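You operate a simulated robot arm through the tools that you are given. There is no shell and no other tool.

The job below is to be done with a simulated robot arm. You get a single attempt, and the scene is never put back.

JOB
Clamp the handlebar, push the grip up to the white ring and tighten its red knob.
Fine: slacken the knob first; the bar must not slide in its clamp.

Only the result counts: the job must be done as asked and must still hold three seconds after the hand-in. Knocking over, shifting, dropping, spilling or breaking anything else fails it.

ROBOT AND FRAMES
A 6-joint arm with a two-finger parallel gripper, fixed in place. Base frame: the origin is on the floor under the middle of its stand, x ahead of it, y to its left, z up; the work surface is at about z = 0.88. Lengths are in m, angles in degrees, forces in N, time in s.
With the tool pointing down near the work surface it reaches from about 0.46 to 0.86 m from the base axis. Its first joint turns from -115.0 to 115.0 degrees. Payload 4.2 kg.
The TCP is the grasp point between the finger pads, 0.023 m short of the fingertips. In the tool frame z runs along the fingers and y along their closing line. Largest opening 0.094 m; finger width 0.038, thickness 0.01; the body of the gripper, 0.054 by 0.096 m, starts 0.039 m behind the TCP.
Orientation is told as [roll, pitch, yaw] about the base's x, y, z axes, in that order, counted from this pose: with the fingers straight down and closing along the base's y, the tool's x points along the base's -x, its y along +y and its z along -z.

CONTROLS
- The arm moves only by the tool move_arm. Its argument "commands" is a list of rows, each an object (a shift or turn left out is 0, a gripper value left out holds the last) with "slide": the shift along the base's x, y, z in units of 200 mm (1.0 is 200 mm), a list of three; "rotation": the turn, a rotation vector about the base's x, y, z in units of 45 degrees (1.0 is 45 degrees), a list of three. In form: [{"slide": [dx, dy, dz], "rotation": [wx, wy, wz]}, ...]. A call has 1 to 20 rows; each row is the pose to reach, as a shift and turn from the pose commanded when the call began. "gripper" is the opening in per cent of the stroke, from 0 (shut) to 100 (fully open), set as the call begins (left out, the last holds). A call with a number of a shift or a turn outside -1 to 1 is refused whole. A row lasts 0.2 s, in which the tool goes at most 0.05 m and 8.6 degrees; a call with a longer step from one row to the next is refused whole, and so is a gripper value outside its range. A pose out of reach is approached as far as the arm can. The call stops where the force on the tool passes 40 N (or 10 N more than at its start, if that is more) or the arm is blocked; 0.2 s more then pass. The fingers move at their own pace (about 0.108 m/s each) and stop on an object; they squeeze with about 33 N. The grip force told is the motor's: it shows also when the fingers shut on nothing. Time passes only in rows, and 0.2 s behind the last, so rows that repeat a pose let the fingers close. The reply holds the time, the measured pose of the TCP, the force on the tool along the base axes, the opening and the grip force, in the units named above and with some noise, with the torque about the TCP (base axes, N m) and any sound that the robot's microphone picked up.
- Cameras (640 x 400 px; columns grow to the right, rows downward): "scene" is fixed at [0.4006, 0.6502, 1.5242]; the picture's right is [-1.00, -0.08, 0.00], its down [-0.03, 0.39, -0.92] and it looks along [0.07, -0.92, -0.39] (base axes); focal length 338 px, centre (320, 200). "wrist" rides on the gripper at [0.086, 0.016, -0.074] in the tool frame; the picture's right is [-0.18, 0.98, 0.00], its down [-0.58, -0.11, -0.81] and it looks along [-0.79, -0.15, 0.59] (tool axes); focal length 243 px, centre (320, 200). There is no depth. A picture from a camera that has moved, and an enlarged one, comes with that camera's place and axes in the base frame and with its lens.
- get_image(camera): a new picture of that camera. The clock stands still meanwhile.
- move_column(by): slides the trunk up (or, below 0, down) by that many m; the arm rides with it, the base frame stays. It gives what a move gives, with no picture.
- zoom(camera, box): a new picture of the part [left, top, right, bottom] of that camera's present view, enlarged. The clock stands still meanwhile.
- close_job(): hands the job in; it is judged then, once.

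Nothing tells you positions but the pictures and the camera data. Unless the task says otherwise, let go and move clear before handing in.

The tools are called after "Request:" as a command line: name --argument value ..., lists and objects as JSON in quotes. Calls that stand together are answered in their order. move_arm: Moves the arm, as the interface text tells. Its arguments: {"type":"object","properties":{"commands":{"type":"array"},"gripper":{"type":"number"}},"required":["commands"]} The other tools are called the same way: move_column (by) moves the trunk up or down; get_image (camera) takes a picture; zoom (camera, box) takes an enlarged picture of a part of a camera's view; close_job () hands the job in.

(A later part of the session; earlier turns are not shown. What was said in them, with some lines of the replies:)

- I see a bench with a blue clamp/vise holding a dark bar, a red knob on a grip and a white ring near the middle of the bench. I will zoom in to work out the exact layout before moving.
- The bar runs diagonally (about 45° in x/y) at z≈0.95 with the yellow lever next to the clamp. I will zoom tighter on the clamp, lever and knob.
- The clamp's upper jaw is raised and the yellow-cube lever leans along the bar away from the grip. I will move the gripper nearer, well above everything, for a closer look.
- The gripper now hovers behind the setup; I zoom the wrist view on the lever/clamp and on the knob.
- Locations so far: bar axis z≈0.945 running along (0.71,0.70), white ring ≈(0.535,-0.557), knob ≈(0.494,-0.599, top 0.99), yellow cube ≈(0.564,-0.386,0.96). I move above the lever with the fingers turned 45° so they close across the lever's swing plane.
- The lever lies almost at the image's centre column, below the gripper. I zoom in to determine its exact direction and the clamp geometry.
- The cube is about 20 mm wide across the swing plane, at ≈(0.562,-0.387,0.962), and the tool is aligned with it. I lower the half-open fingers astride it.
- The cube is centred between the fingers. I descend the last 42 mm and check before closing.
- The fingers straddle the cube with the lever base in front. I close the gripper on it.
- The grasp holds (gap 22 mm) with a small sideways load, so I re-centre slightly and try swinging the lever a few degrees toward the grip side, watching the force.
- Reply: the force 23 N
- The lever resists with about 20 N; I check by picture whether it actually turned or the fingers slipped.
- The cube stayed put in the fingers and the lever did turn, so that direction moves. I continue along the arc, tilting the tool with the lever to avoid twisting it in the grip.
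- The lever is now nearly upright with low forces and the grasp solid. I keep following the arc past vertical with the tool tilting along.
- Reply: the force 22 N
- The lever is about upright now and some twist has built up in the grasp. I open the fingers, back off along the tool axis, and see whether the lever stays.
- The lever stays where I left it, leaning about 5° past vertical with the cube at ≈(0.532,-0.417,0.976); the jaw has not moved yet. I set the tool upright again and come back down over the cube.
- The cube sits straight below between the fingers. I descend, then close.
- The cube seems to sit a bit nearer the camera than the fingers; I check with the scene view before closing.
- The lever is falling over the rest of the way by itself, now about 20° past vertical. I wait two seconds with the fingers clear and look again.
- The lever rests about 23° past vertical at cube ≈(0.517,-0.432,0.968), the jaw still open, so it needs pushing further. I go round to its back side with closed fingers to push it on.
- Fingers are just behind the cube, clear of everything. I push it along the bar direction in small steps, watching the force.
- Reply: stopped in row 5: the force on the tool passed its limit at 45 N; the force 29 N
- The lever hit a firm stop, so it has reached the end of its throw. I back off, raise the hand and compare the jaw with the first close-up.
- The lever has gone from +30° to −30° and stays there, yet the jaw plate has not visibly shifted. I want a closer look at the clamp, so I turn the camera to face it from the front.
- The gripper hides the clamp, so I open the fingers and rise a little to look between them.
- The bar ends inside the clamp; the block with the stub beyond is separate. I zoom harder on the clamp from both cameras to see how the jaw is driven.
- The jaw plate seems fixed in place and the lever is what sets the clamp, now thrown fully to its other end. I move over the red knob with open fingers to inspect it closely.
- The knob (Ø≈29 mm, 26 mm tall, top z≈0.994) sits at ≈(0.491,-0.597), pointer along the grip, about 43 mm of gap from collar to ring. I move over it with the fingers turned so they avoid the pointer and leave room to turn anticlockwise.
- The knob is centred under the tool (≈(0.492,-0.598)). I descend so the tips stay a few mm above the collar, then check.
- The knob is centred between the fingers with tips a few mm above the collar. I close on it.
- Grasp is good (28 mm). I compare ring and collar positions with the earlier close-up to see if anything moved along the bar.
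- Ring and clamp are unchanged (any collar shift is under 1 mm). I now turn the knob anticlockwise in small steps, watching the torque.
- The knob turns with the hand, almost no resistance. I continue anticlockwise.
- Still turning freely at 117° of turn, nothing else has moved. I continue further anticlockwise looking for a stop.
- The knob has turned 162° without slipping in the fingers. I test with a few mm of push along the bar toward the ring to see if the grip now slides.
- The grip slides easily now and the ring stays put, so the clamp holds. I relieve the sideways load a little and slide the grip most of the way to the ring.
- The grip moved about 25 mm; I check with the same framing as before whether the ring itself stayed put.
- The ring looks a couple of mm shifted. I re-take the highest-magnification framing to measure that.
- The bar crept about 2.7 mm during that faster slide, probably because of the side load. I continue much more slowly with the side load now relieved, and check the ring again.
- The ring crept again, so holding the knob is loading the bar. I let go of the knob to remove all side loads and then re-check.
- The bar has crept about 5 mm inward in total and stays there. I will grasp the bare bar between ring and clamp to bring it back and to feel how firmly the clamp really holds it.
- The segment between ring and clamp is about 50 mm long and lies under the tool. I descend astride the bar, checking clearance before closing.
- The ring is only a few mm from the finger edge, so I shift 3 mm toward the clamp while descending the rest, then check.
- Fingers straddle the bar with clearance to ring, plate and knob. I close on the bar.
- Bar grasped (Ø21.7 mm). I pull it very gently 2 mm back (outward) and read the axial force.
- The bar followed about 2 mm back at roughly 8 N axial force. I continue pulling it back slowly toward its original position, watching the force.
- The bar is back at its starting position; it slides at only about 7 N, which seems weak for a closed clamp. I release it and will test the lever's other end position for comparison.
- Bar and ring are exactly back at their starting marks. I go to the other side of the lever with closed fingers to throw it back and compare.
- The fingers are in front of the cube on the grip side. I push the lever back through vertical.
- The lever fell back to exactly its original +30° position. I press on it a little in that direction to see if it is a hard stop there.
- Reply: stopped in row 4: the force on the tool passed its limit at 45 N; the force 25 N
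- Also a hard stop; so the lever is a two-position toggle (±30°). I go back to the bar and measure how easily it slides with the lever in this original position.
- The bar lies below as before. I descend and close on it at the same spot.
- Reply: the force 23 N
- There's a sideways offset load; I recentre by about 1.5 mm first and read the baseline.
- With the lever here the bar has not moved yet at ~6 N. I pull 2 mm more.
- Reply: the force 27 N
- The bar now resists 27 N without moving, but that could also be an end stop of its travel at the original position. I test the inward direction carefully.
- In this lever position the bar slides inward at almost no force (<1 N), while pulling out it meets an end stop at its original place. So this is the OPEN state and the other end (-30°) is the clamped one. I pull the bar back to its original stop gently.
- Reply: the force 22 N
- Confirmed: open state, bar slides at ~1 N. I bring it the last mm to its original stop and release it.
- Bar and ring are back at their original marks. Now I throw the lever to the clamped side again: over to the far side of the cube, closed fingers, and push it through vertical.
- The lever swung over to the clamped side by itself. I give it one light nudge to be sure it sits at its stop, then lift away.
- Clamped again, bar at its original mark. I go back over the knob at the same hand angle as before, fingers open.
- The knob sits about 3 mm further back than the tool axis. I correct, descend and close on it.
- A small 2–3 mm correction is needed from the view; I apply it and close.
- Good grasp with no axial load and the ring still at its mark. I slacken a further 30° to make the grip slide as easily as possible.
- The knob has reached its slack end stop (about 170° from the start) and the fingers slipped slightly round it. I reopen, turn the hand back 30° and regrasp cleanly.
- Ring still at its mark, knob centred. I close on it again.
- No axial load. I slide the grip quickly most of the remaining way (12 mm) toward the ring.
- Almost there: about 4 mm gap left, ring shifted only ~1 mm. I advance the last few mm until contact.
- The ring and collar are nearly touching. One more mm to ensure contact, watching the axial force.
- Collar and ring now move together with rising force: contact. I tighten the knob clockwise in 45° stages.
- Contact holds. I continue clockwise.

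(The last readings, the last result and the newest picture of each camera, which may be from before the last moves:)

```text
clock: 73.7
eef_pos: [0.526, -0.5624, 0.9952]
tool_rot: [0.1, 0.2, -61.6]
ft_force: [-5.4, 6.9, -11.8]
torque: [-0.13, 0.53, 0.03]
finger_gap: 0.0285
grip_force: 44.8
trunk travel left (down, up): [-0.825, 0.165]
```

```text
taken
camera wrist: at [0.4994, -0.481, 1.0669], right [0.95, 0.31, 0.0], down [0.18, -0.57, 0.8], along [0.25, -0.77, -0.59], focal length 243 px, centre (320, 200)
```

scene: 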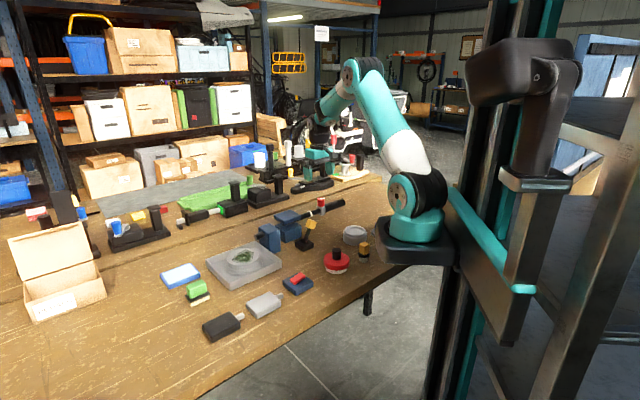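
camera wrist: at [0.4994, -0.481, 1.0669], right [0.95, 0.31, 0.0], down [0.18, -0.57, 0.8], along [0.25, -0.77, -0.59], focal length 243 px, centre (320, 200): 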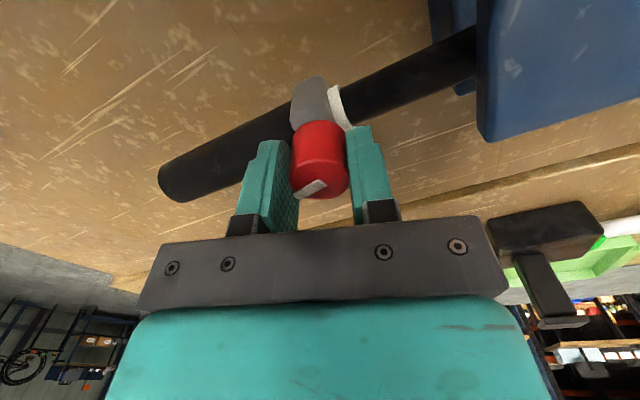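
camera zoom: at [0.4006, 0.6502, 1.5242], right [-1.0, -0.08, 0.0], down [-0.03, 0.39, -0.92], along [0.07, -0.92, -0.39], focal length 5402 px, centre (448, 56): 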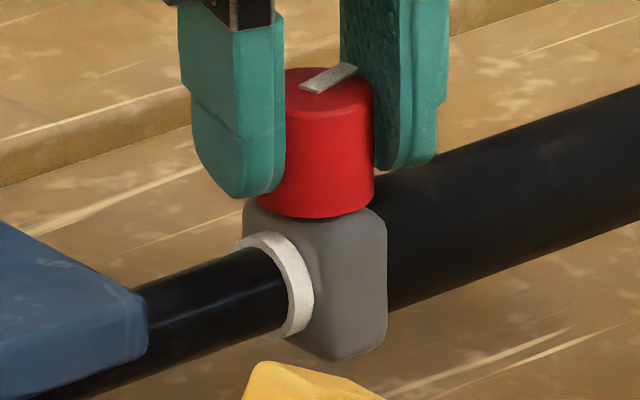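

135° turned back; collar touches the ring in both views. I continue clockwise toward and past the original position, watching the torque.

Request:
move_arm --commands '[{"rotation": [0, 0, -0.15]}, {"rotation": [0, 0, -0.3]}, {"rotation": [0, 0, -0.45]}, {"rotation": [0, 0, -0.6]}, {"rotation": [0, 0, -0.7]}]'

Request:
move_arm --commands '[{"rotation": [0, 0, -0.1]}, {"rotation": [0, 0, -0.2]}, {"rotation": [0, 0, -0.3]}]'

Request:
zoom --camera "scene" --box '[300, 200, 324, 218]'

Request:
get_image --camera "wrist"

```text
clock: 74.9
eef_pos: [0.5256, -0.5643, 0.9946]
tool_rot: [0.0, 0.2, -93.1]
ft_force: [-7.4, 7.1, -7.8]
torque: [0.88, 0.61, 0.02]
finger_gap: 0.0285
grip_force: 44.7
trunk travel left (down, up): [-0.825, 0.165]
```

```text
clock: 75.7
eef_pos: [0.5249, -0.563, 0.9945]
tool_rot: [0.1, 0.1, -106.5]
ft_force: [-3.9, 4.9, -7.9]
torque: [0.69, 0.45, 0.02]
finger_gap: 0.0285
grip_force: 44.8
trunk travel left (down, up): [-0.825, 0.165]
```

```text
16.00 times, centred on (312, 209) of scene
camera zoom: at [0.4006, 0.6502, 1.5242], right [-1.0, -0.08, 0.0], down [-0.03, 0.39, -0.92], along [0.07, -0.92, -0.39], focal length 5402 px, centre (448, 56)
```

zoom: 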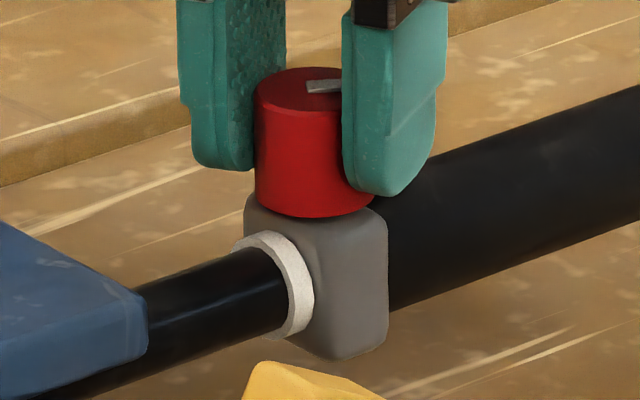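

```text
taken
camera wrist: at [0.5662, -0.4867, 1.0668], right [0.89, -0.46, 0.0], down [-0.27, -0.53, 0.81], along [-0.37, -0.72, -0.59], focal length 243 px, centre (320, 200)
```

wrist: 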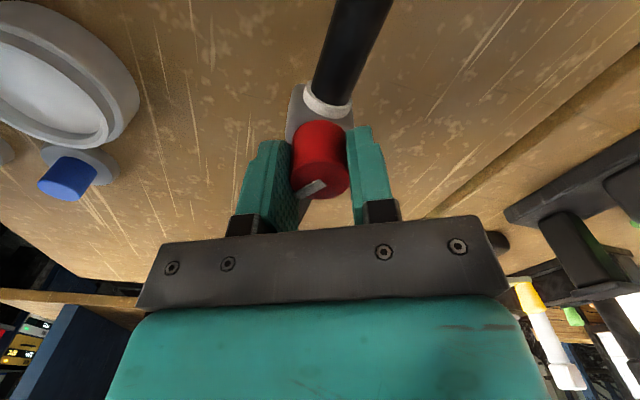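

No stop felt yet after 180°. I keep tightening in smaller steps until the torque rises.

Request:
move_arm --commands '[{"rotation": [0, 0, -0.12]}, {"rotation": [0, 0, -0.24]}, {"rotation": [0, 0, -0.36]}, {"rotation": [0, 0, -0.45]}]'

Request:
get_image --camera "wrist"

```text
clock: 76.7
eef_pos: [0.5254, -0.5643, 0.9943]
tool_rot: [0.1, 0.1, -126.7]
ft_force: [-10.0, 2.6, -3.1]
torque: [-0.04, 0.72, 0.47]
finger_gap: 0.0292
grip_force: 44.7
trunk travel left (down, up): [-0.825, 0.165]
```

```text
taken
camera wrist: at [0.591, -0.5059, 1.0672], right [0.68, -0.74, 0.0], down [-0.44, -0.4, 0.81], along [-0.59, -0.55, -0.59], focal length 243 px, centre (320, 200)
```

wrist: 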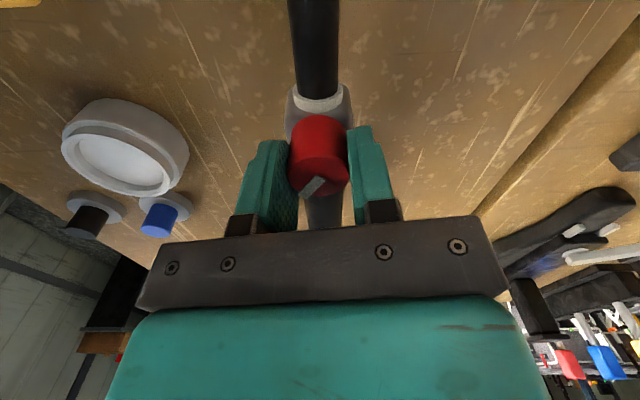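

The torque rose to its limit and the fingers began to slip round the knob: it is tight at its stop. I release, lift off and inspect.

Request:
move_arm --commands '[{"slide": [0, 0, 0]}, {"slide": [0, 0, 0]}, {"slide": [0, 0, 0.15]}, {"slide": [0, 0, 0.35]}, {"slide": [0, 0, 0.55]}]' --gripper 100

Request:
zoom --camera "scene" --box '[300, 190, 342, 216]'

Request:
zoom --camera "scene" --box '[270, 205, 312, 240]'

Request:
get_image --camera "wrist"

```text
clock: 77.9
eef_pos: [0.5245, -0.5659, 1.1022]
tool_rot: [0.1, 0.1, -126.8]
ft_force: [-0.1, -0.4, -0.6]
torque: [0.01, 0.01, -0.02]
finger_gap: 0.094
grip_force: 0.1
trunk travel left (down, up): [-0.825, 0.165]
```

```text
15.24 times, centred on (321, 203) of scene
camera zoom: at [0.4006, 0.6502, 1.5242], right [-1.0, -0.08, 0.0], down [-0.03, 0.39, -0.92], along [0.07, -0.92, -0.39], focal length 5144 px, centre (305, 154)
```

zoom: 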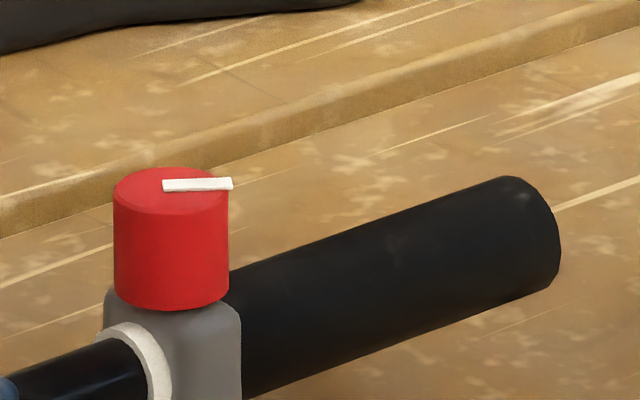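

```text
11.43 times, centred on (291, 222) of scene
camera zoom: at [0.4006, 0.6502, 1.5242], right [-1.0, -0.08, 0.0], down [-0.03, 0.39, -0.92], along [0.07, -0.92, -0.39], focal length 3858 px, centre (651, -57)
```

zoom: 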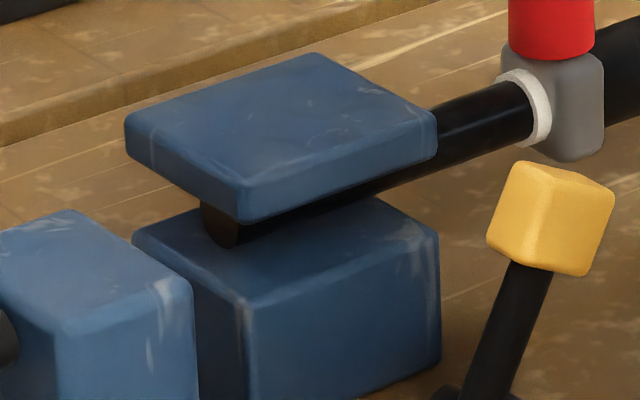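

```text
taken
camera wrist: at [0.5898, -0.508, 1.1753], right [0.68, -0.74, 0.0], down [-0.44, -0.4, 0.81], along [-0.59, -0.55, -0.59], focal length 243 px, centre (320, 200)
```

wrist: 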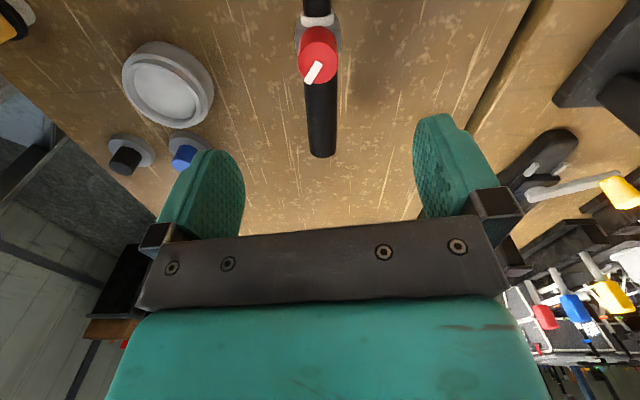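

The collar sits against the ring and the knob is tight, but the bar has crept about 6 mm inward again. I will grasp the bare bar and draw it back to its original stop; first I position above it.

Request:
move_arm --commands '[{"slide": [0.06, 0.065, -0.05], "rotation": [0, 0, -0.09]}, {"slide": [0.12, 0.13, -0.15], "rotation": [0, 0, -0.182]}, {"slide": [0.165, 0.177, -0.3], "rotation": [0, 0, -0.182]}]' --gripper 55

Request:
get_image --camera "wrist"

Request:
zoom --camera "scene" --box '[270, 185, 340, 235]'

```text
clock: 78.7
eef_pos: [0.5578, -0.53, 1.0436]
tool_rot: [0.2, 0.0, -134.9]
ft_force: [0.0, -1.3, 0.1]
torque: [-0.01, 0.02, 0.0]
finger_gap: 0.0515
grip_force: 0.1
trunk travel left (down, up): [-0.825, 0.165]
```

```text
taken
camera wrist: at [0.631, -0.4819, 1.1163], right [0.57, -0.82, 0.0], down [-0.49, -0.34, 0.81], along [-0.66, -0.46, -0.59], focal length 243 px, centre (320, 200)
```

wrist: 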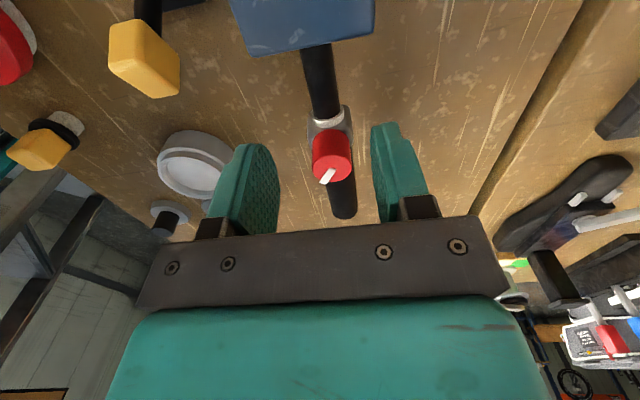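

```text
8.00 times, centred on (305, 210) of scene
camera zoom: at [0.4006, 0.6502, 1.5242], right [-1.0, -0.08, 0.0], down [-0.03, 0.39, -0.92], along [0.07, -0.92, -0.39], focal length 2701 px, centre (440, 120)
```

zoom: 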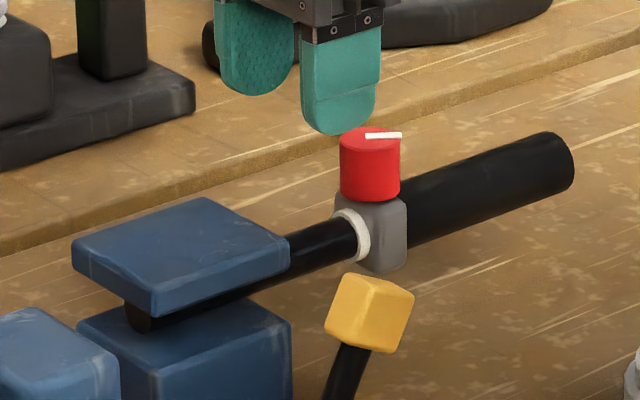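

The bare bar segment lies exactly under the tool with the camera now on the clamp side. I descend astride it and close.

Request:
move_arm --commands '[{"slide": [0, 0, -0.15]}, {"slide": [0, 0, -0.3]}, {"slide": [0, 0, -0.4]}, {"slide": [0, 0, -0.463]}]'

Request:
get_image --camera "wrist"

Request:
zoom --camera "scene" --box '[270, 185, 340, 235]'

```text
clock: 79.7
eef_pos: [0.558, -0.5288, 0.9519]
tool_rot: [0.0, 0.1, -134.9]
ft_force: [-0.2, -0.6, 0.0]
torque: [0.03, -0.02, -0.03]
finger_gap: 0.0517
grip_force: 0.1
trunk travel left (down, up): [-0.825, 0.165]
```

```text
taken
camera wrist: at [0.6318, -0.4813, 1.024], right [0.57, -0.82, 0.0], down [-0.49, -0.34, 0.81], along [-0.66, -0.46, -0.59], focal length 243 px, centre (320, 200)
```

wrist: 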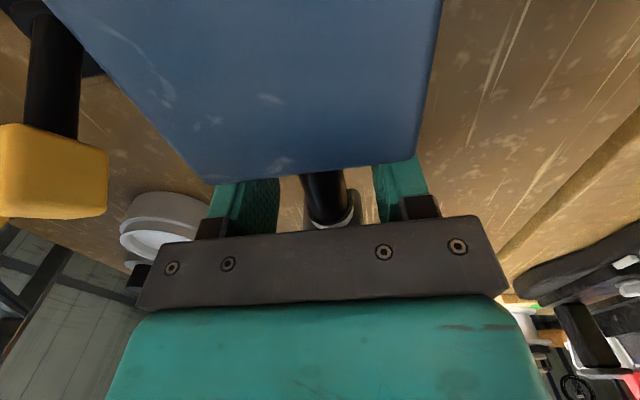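

```text
8.00 times, centred on (305, 210) of scene
camera zoom: at [0.4006, 0.6502, 1.5242], right [-1.0, -0.08, 0.0], down [-0.03, 0.39, -0.92], along [0.07, -0.92, -0.39], focal length 2701 px, centre (440, 120)
```

zoom: 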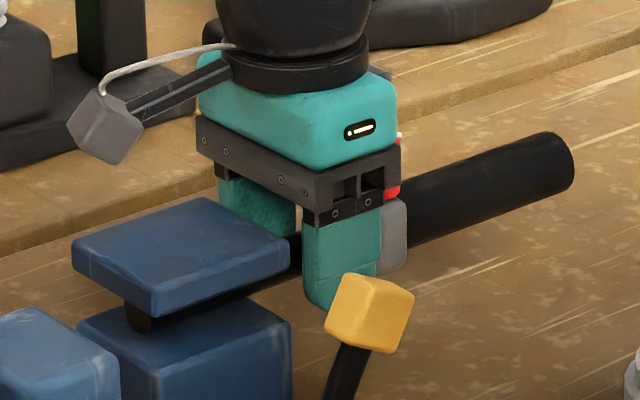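

Clear on all sides, so I close on the bar.

Request:
move_arm --commands '[{"slide": [0, 0, 0]}, {"slide": [0, 0, 0]}, {"slide": [0, 0, 0]}, {"slide": [0, 0, 0]}]' --gripper 0

```text
clock: 80.7
eef_pos: [0.5572, -0.5304, 0.9512]
tool_rot: [-0.1, 0.1, -134.9]
ft_force: [1.3, -2.0, -4.4]
torque: [-0.02, -0.09, -0.26]
finger_gap: 0.0215
grip_force: 45.2
trunk travel left (down, up): [-0.825, 0.165]
```

Low loads. I draw the bar outward 4 mm slowly.

Request:
move_arm --commands '[{"slide": [-0.0036, -0.0036, 0]}, {"slide": [-0.0071, -0.0071, 0]}, {"slide": [-0.0107, -0.0107, 0]}, {"slide": [-0.0142, -0.0142, 0]}]'

Request:
zoom --camera "scene" --box '[270, 205, 312, 240]'

Request:
zoom --camera "scene" --box '[300, 190, 342, 216]'

```text
clock: 81.7
eef_pos: [0.5572, -0.5314, 0.951]
tool_rot: [0.2, 0.1, -134.8]
ft_force: [12.8, -3.4, -4.0]
torque: [-0.13, 0.04, -0.42]
finger_gap: 0.0217
grip_force: 45.1
trunk travel left (down, up): [-0.825, 0.165]
```

```text
11.43 times, centred on (291, 222) of scene
camera zoom: at [0.4006, 0.6502, 1.5242], right [-1.0, -0.08, 0.0], down [-0.03, 0.39, -0.92], along [0.07, -0.92, -0.39], focal length 3858 px, centre (651, -57)
```

zoom: 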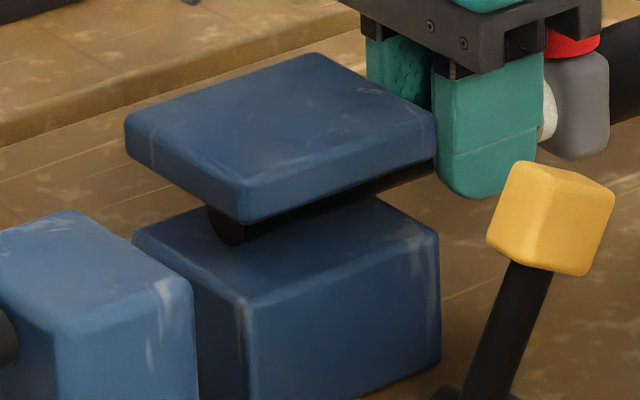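

```text
15.24 times, centred on (321, 203) of scene
camera zoom: at [0.4006, 0.6502, 1.5242], right [-1.0, -0.08, 0.0], down [-0.03, 0.39, -0.92], along [0.07, -0.92, -0.39], focal length 5144 px, centre (305, 154)
```

zoom: 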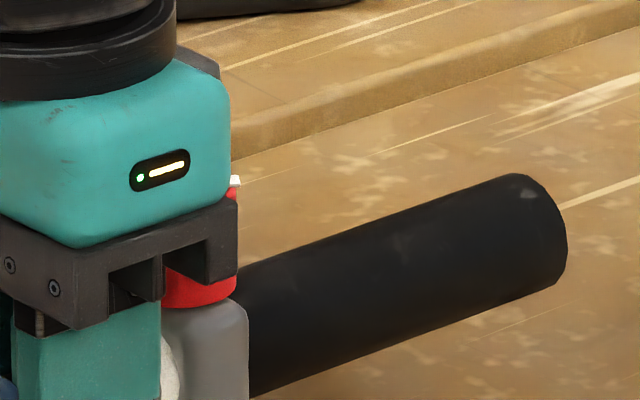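

The bar follows (about 2.5 mm so far) at ~7 N. I pull a little more and hold to let it creep back to its stop.

Request:
move_arm --commands '[{"slide": [-0.0036, -0.0036, 0]}, {"slide": [-0.0071, -0.0071, 0]}, {"slide": [-0.0071, -0.0071, 0]}, {"slide": [-0.0071, -0.0071, 0]}, {"slide": [-0.0071, -0.0071, 0]}]'

Request:
zoom --camera "scene" --box '[300, 190, 342, 216]'

Request:
zoom --camera "scene" --box '[270, 205, 312, 240]'

```text
clock: 82.9
eef_pos: [0.5551, -0.5326, 0.9504]
tool_rot: [0.1, 0.1, -134.9]
ft_force: [10.7, -13.0, 3.0]
torque: [0.82, -0.96, -0.02]
finger_gap: 0.0219
grip_force: 44.9
trunk travel left (down, up): [-0.825, 0.165]
```

```text
15.24 times, centred on (321, 203) of scene
camera zoom: at [0.4006, 0.6502, 1.5242], right [-1.0, -0.08, 0.0], down [-0.03, 0.39, -0.92], along [0.07, -0.92, -0.39], focal length 5144 px, centre (305, 154)
```

zoom: 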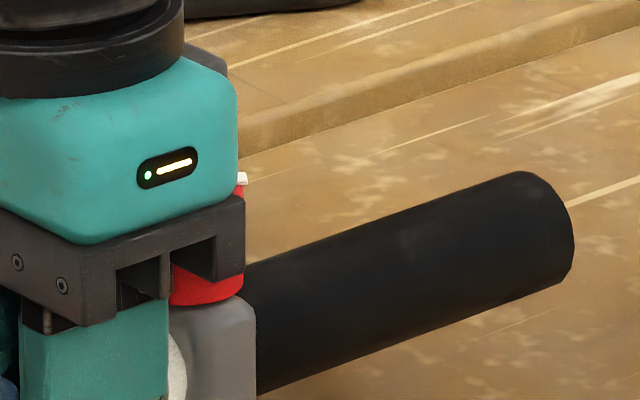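

```text
11.43 times, centred on (291, 222) of scene
camera zoom: at [0.4006, 0.6502, 1.5242], right [-1.0, -0.08, 0.0], down [-0.03, 0.39, -0.92], along [0.07, -0.92, -0.39], focal length 3858 px, centre (651, -57)
```

zoom: 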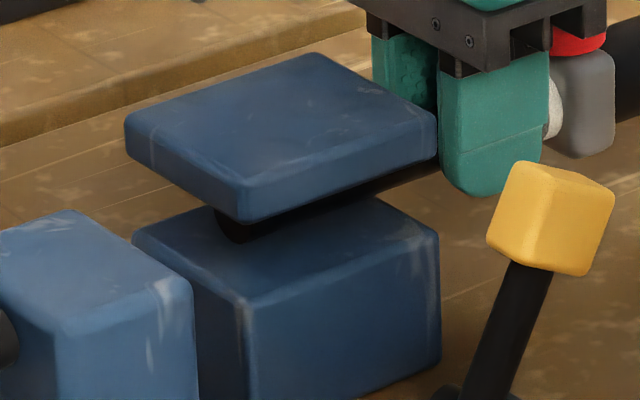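

Nearly back; force has relaxed. A little more pull with a small sideways correction.

Request:
move_arm --commands '[{"slide": [0.0005, -0.0065, 0]}, {"slide": [-0.004, -0.011, 0]}, {"slide": [-0.004, -0.011, 0]}, {"slide": [-0.004, -0.011, 0]}, {"slide": [-0.004, -0.011, 0]}]'

Request:
zoom --camera "scene" --box '[300, 190, 342, 216]'

Request:
zoom --camera "scene" --box '[270, 205, 312, 240]'

```text
clock: 84.1
eef_pos: [0.5537, -0.5339, 0.9515]
tool_rot: [0.0, 0.1, -134.8]
ft_force: [17.3, 0.5, 3.2]
torque: [-0.59, 0.53, -0.45]
finger_gap: 0.0215
grip_force: 45.3
trunk travel left (down, up): [-0.825, 0.165]
```

```text
15.24 times, centred on (321, 203) of scene
camera zoom: at [0.4006, 0.6502, 1.5242], right [-1.0, -0.08, 0.0], down [-0.03, 0.39, -0.92], along [0.07, -0.92, -0.39], focal length 5144 px, centre (305, 154)
```

zoom: 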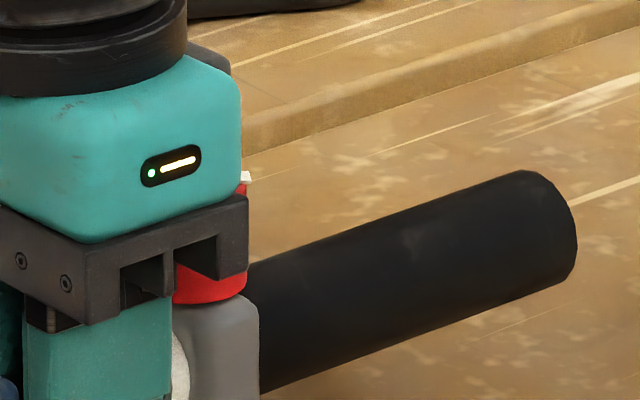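

```text
11.43 times, centred on (291, 222) of scene
camera zoom: at [0.4006, 0.6502, 1.5242], right [-1.0, -0.08, 0.0], down [-0.03, 0.39, -0.92], along [0.07, -0.92, -0.39], focal length 3858 px, centre (651, -57)
```

zoom: 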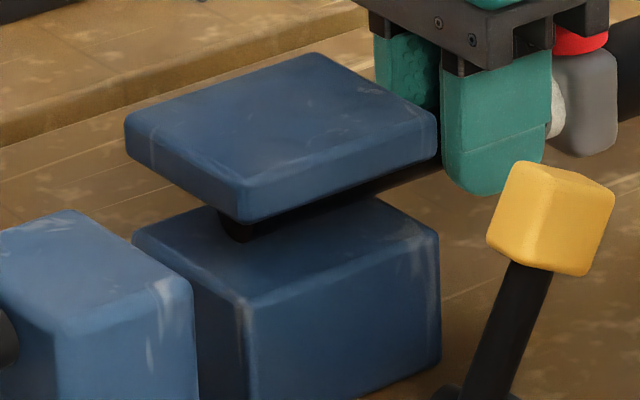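

The bar is back at its original stop (force rising there). I open the fingers and lift clear.

Request:
move_arm --commands '[{"slide": [0, 0, 0]}, {"slide": [0, 0, 0]}, {"slide": [0, 0, 0.15]}, {"slide": [0, 0, 0.35]}, {"slide": [0, 0, 0.55]}, {"slide": [0, 0, 0.75]}]' --gripper 55

Request:
zoom --camera "scene" --box '[300, 190, 342, 216]'

Request:
zoom --camera "scene" --box '[270, 205, 312, 240]'

Request:
zoom --camera "scene" --box '[300, 200, 324, 218]'

Request:
get_image --camera "wrist"

```text
clock: 85.5
eef_pos: [0.553, -0.5362, 1.1007]
tool_rot: [0.1, 0.2, -134.9]
ft_force: [-0.4, -0.5, -0.5]
torque: [0.0, 0.02, 0.0]
finger_gap: 0.0519
grip_force: 0.0
trunk travel left (down, up): [-0.825, 0.165]
```

```text
15.24 times, centred on (321, 203) of scene
camera zoom: at [0.4006, 0.6502, 1.5242], right [-1.0, -0.08, 0.0], down [-0.03, 0.39, -0.92], along [0.07, -0.92, -0.39], focal length 5144 px, centre (305, 154)
```

zoom: 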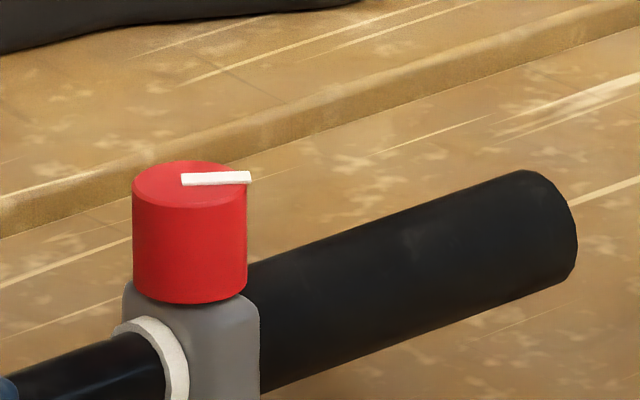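

```text
11.43 times, centred on (291, 222) of scene
camera zoom: at [0.4006, 0.6502, 1.5242], right [-1.0, -0.08, 0.0], down [-0.03, 0.39, -0.92], along [0.07, -0.92, -0.39], focal length 3858 px, centre (651, -57)
```

zoom: 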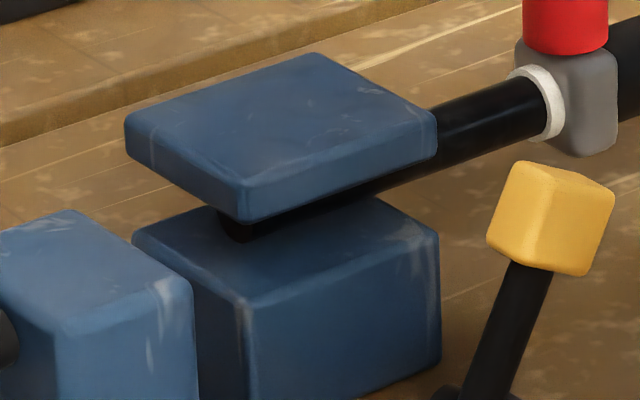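

```text
16.00 times, centred on (312, 209) of scene
camera zoom: at [0.4006, 0.6502, 1.5242], right [-1.0, -0.08, 0.0], down [-0.03, 0.39, -0.92], along [0.07, -0.92, -0.39], focal length 5402 px, centre (448, 56)
```

zoom: 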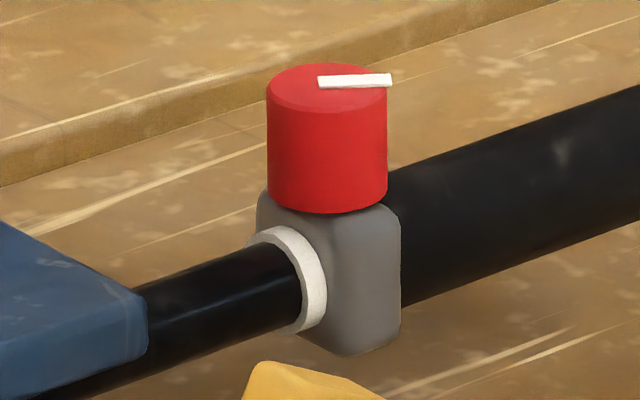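

```text
taken
camera wrist: at [0.6263, -0.4875, 1.1741], right [0.57, -0.82, 0.0], down [-0.49, -0.34, 0.81], along [-0.66, -0.46, -0.59], focal length 243 px, centre (320, 200)
```

wrist: 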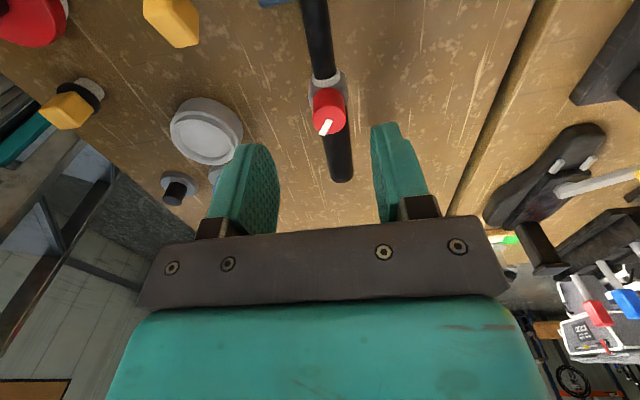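

Everything is back at its mark: ring at its original place, collar against the ring, knob at its tight stop. I inspect the joint from the wrist camera and the lever once more.

Request:
zoom --camera "wrist" --box '[290, 50, 370, 140]'

Request:
zoom --camera "scene" --box '[220, 170, 380, 270]'

```text
4.44 times, centred on (330, 95) of wrist
camera zoom: at [0.6263, -0.4875, 1.1741], right [0.57, -0.82, 0.0], down [-0.49, -0.34, 0.81], along [-0.66, -0.46, -0.59], focal length 1078 px, centre (276, 667)
```

zoom: 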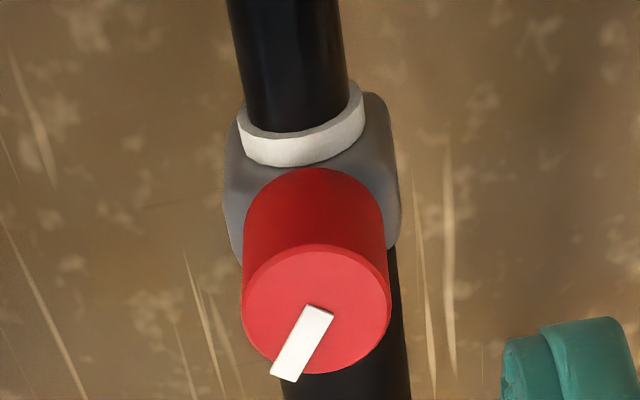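

```text
4.00 times, centred on (300, 220) of scene
camera zoom: at [0.4006, 0.6502, 1.5242], right [-1.0, -0.08, 0.0], down [-0.03, 0.39, -0.92], along [0.07, -0.92, -0.39], focal length 1350 px, centre (400, 120)
```

zoom: 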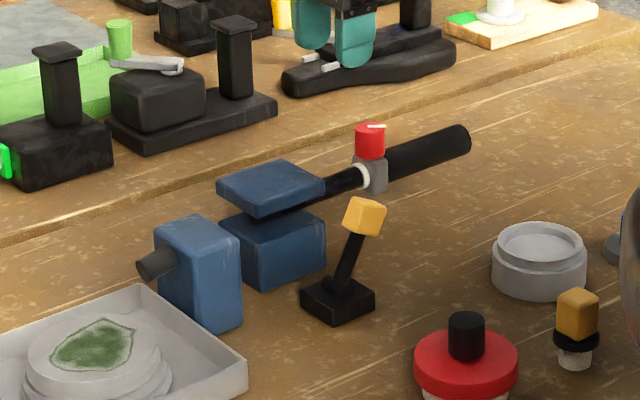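

Collar is flush on the ring, knob tight, lever at its clamped stop, nothing else disturbed. I lift well clear, wait and check that it all holds.

Request:
move_arm --commands '[{"slide": [-0.05, 0.05, 0.2]}, {"slide": [-0.1, 0.1, 0.4]}, {"slide": [-0.2, 0.15, 0.55]}, {"slide": [-0.3, 0.2, 0.7]}, {"slide": [-0.4, 0.25, 0.7]}, {"slide": [-0.4, 0.25, 0.7]}, {"slide": [-0.4, 0.25, 0.7]}, {"slide": [-0.4, 0.25, 0.7]}, {"slide": [-0.4, 0.25, 0.7]}, {"slide": [-0.4, 0.25, 0.7]}]' --gripper 60

Request:
zoom --camera "scene" --box '[300, 190, 342, 216]'

Request:
zoom --camera "scene" --box '[270, 205, 312, 240]'

Request:
get_image --camera "scene"

```text
clock: 87.7
eef_pos: [0.4755, -0.4857, 1.2415]
tool_rot: [-0.1, 0.1, -134.9]
ft_force: [-0.1, 0.3, 0.3]
torque: [-0.01, -0.01, 0.03]
finger_gap: 0.0563
grip_force: 0.1
trunk travel left (down, up): [-0.825, 0.165]
```

```text
15.24 times, centred on (321, 203) of scene
camera zoom: at [0.4006, 0.6502, 1.5242], right [-1.0, -0.08, 0.0], down [-0.03, 0.39, -0.92], along [0.07, -0.92, -0.39], focal length 5144 px, centre (305, 154)
```

zoom: 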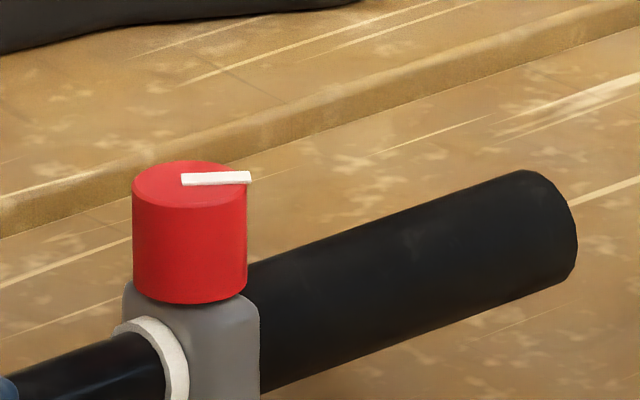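

```text
11.43 times, centred on (291, 222) of scene
camera zoom: at [0.4006, 0.6502, 1.5242], right [-1.0, -0.08, 0.0], down [-0.03, 0.39, -0.92], along [0.07, -0.92, -0.39], focal length 3858 px, centre (651, -57)
```

zoom: 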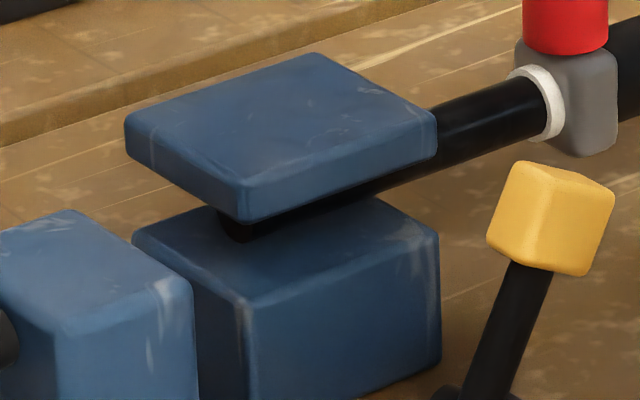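

```text
taken
```

scene: 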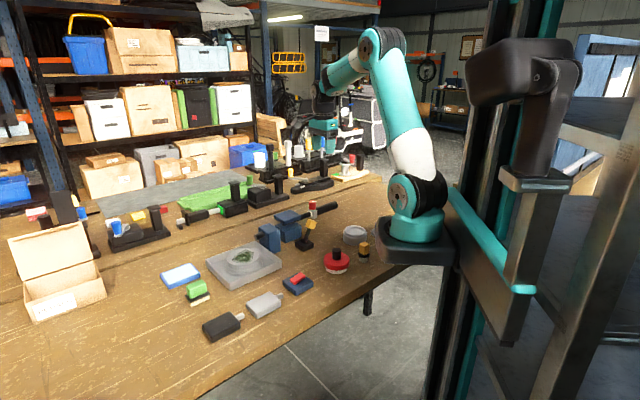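

Two seconds later nothing has drifted. The lever is at its clamped stop, the bar is at its original position, the collar is against the white ring and the knob is tight at its stop. The arm is clear, so I hand in.

Request:
close_job

```text
The job is handed in.
```

The grip now sits against the white ring with its red knob tightened. The bar is clamped and at its original position, but it slid in the clamp along the way. The job has been handed in.

- **Bar movement:** After I first threw the clamp lever, the bar crept inward about 5 mm while I slid the grip. I pulled it back, briefly reopened the clamp to check which lever position was the closed one, and clamped it again. It crept about 6 mm on the second slide and tightening. I pulled it back to its starting mark both times. If the job is judged on the bar never sliding at all, rather than on where it ended up, that would count against it.
- **Clamp hold:** With the lever in the clamped position, the bar still moved at roughly 7 N of steady pull; with it open it moved at under 1 N. I saw no movement of the jaw plate in either lever position. I took the lever end with more grip as the clamped one.
- **Knob:** I slackened it about 170°, to its stop, before the final push to the ring. Then I turned it clockwise until it stopped and the fingers slipped on it.
- **Final check:** The fingers are off the bar and the arm is clear. About two seconds after moving away, nothing had drifted and no other object looked disturbed.
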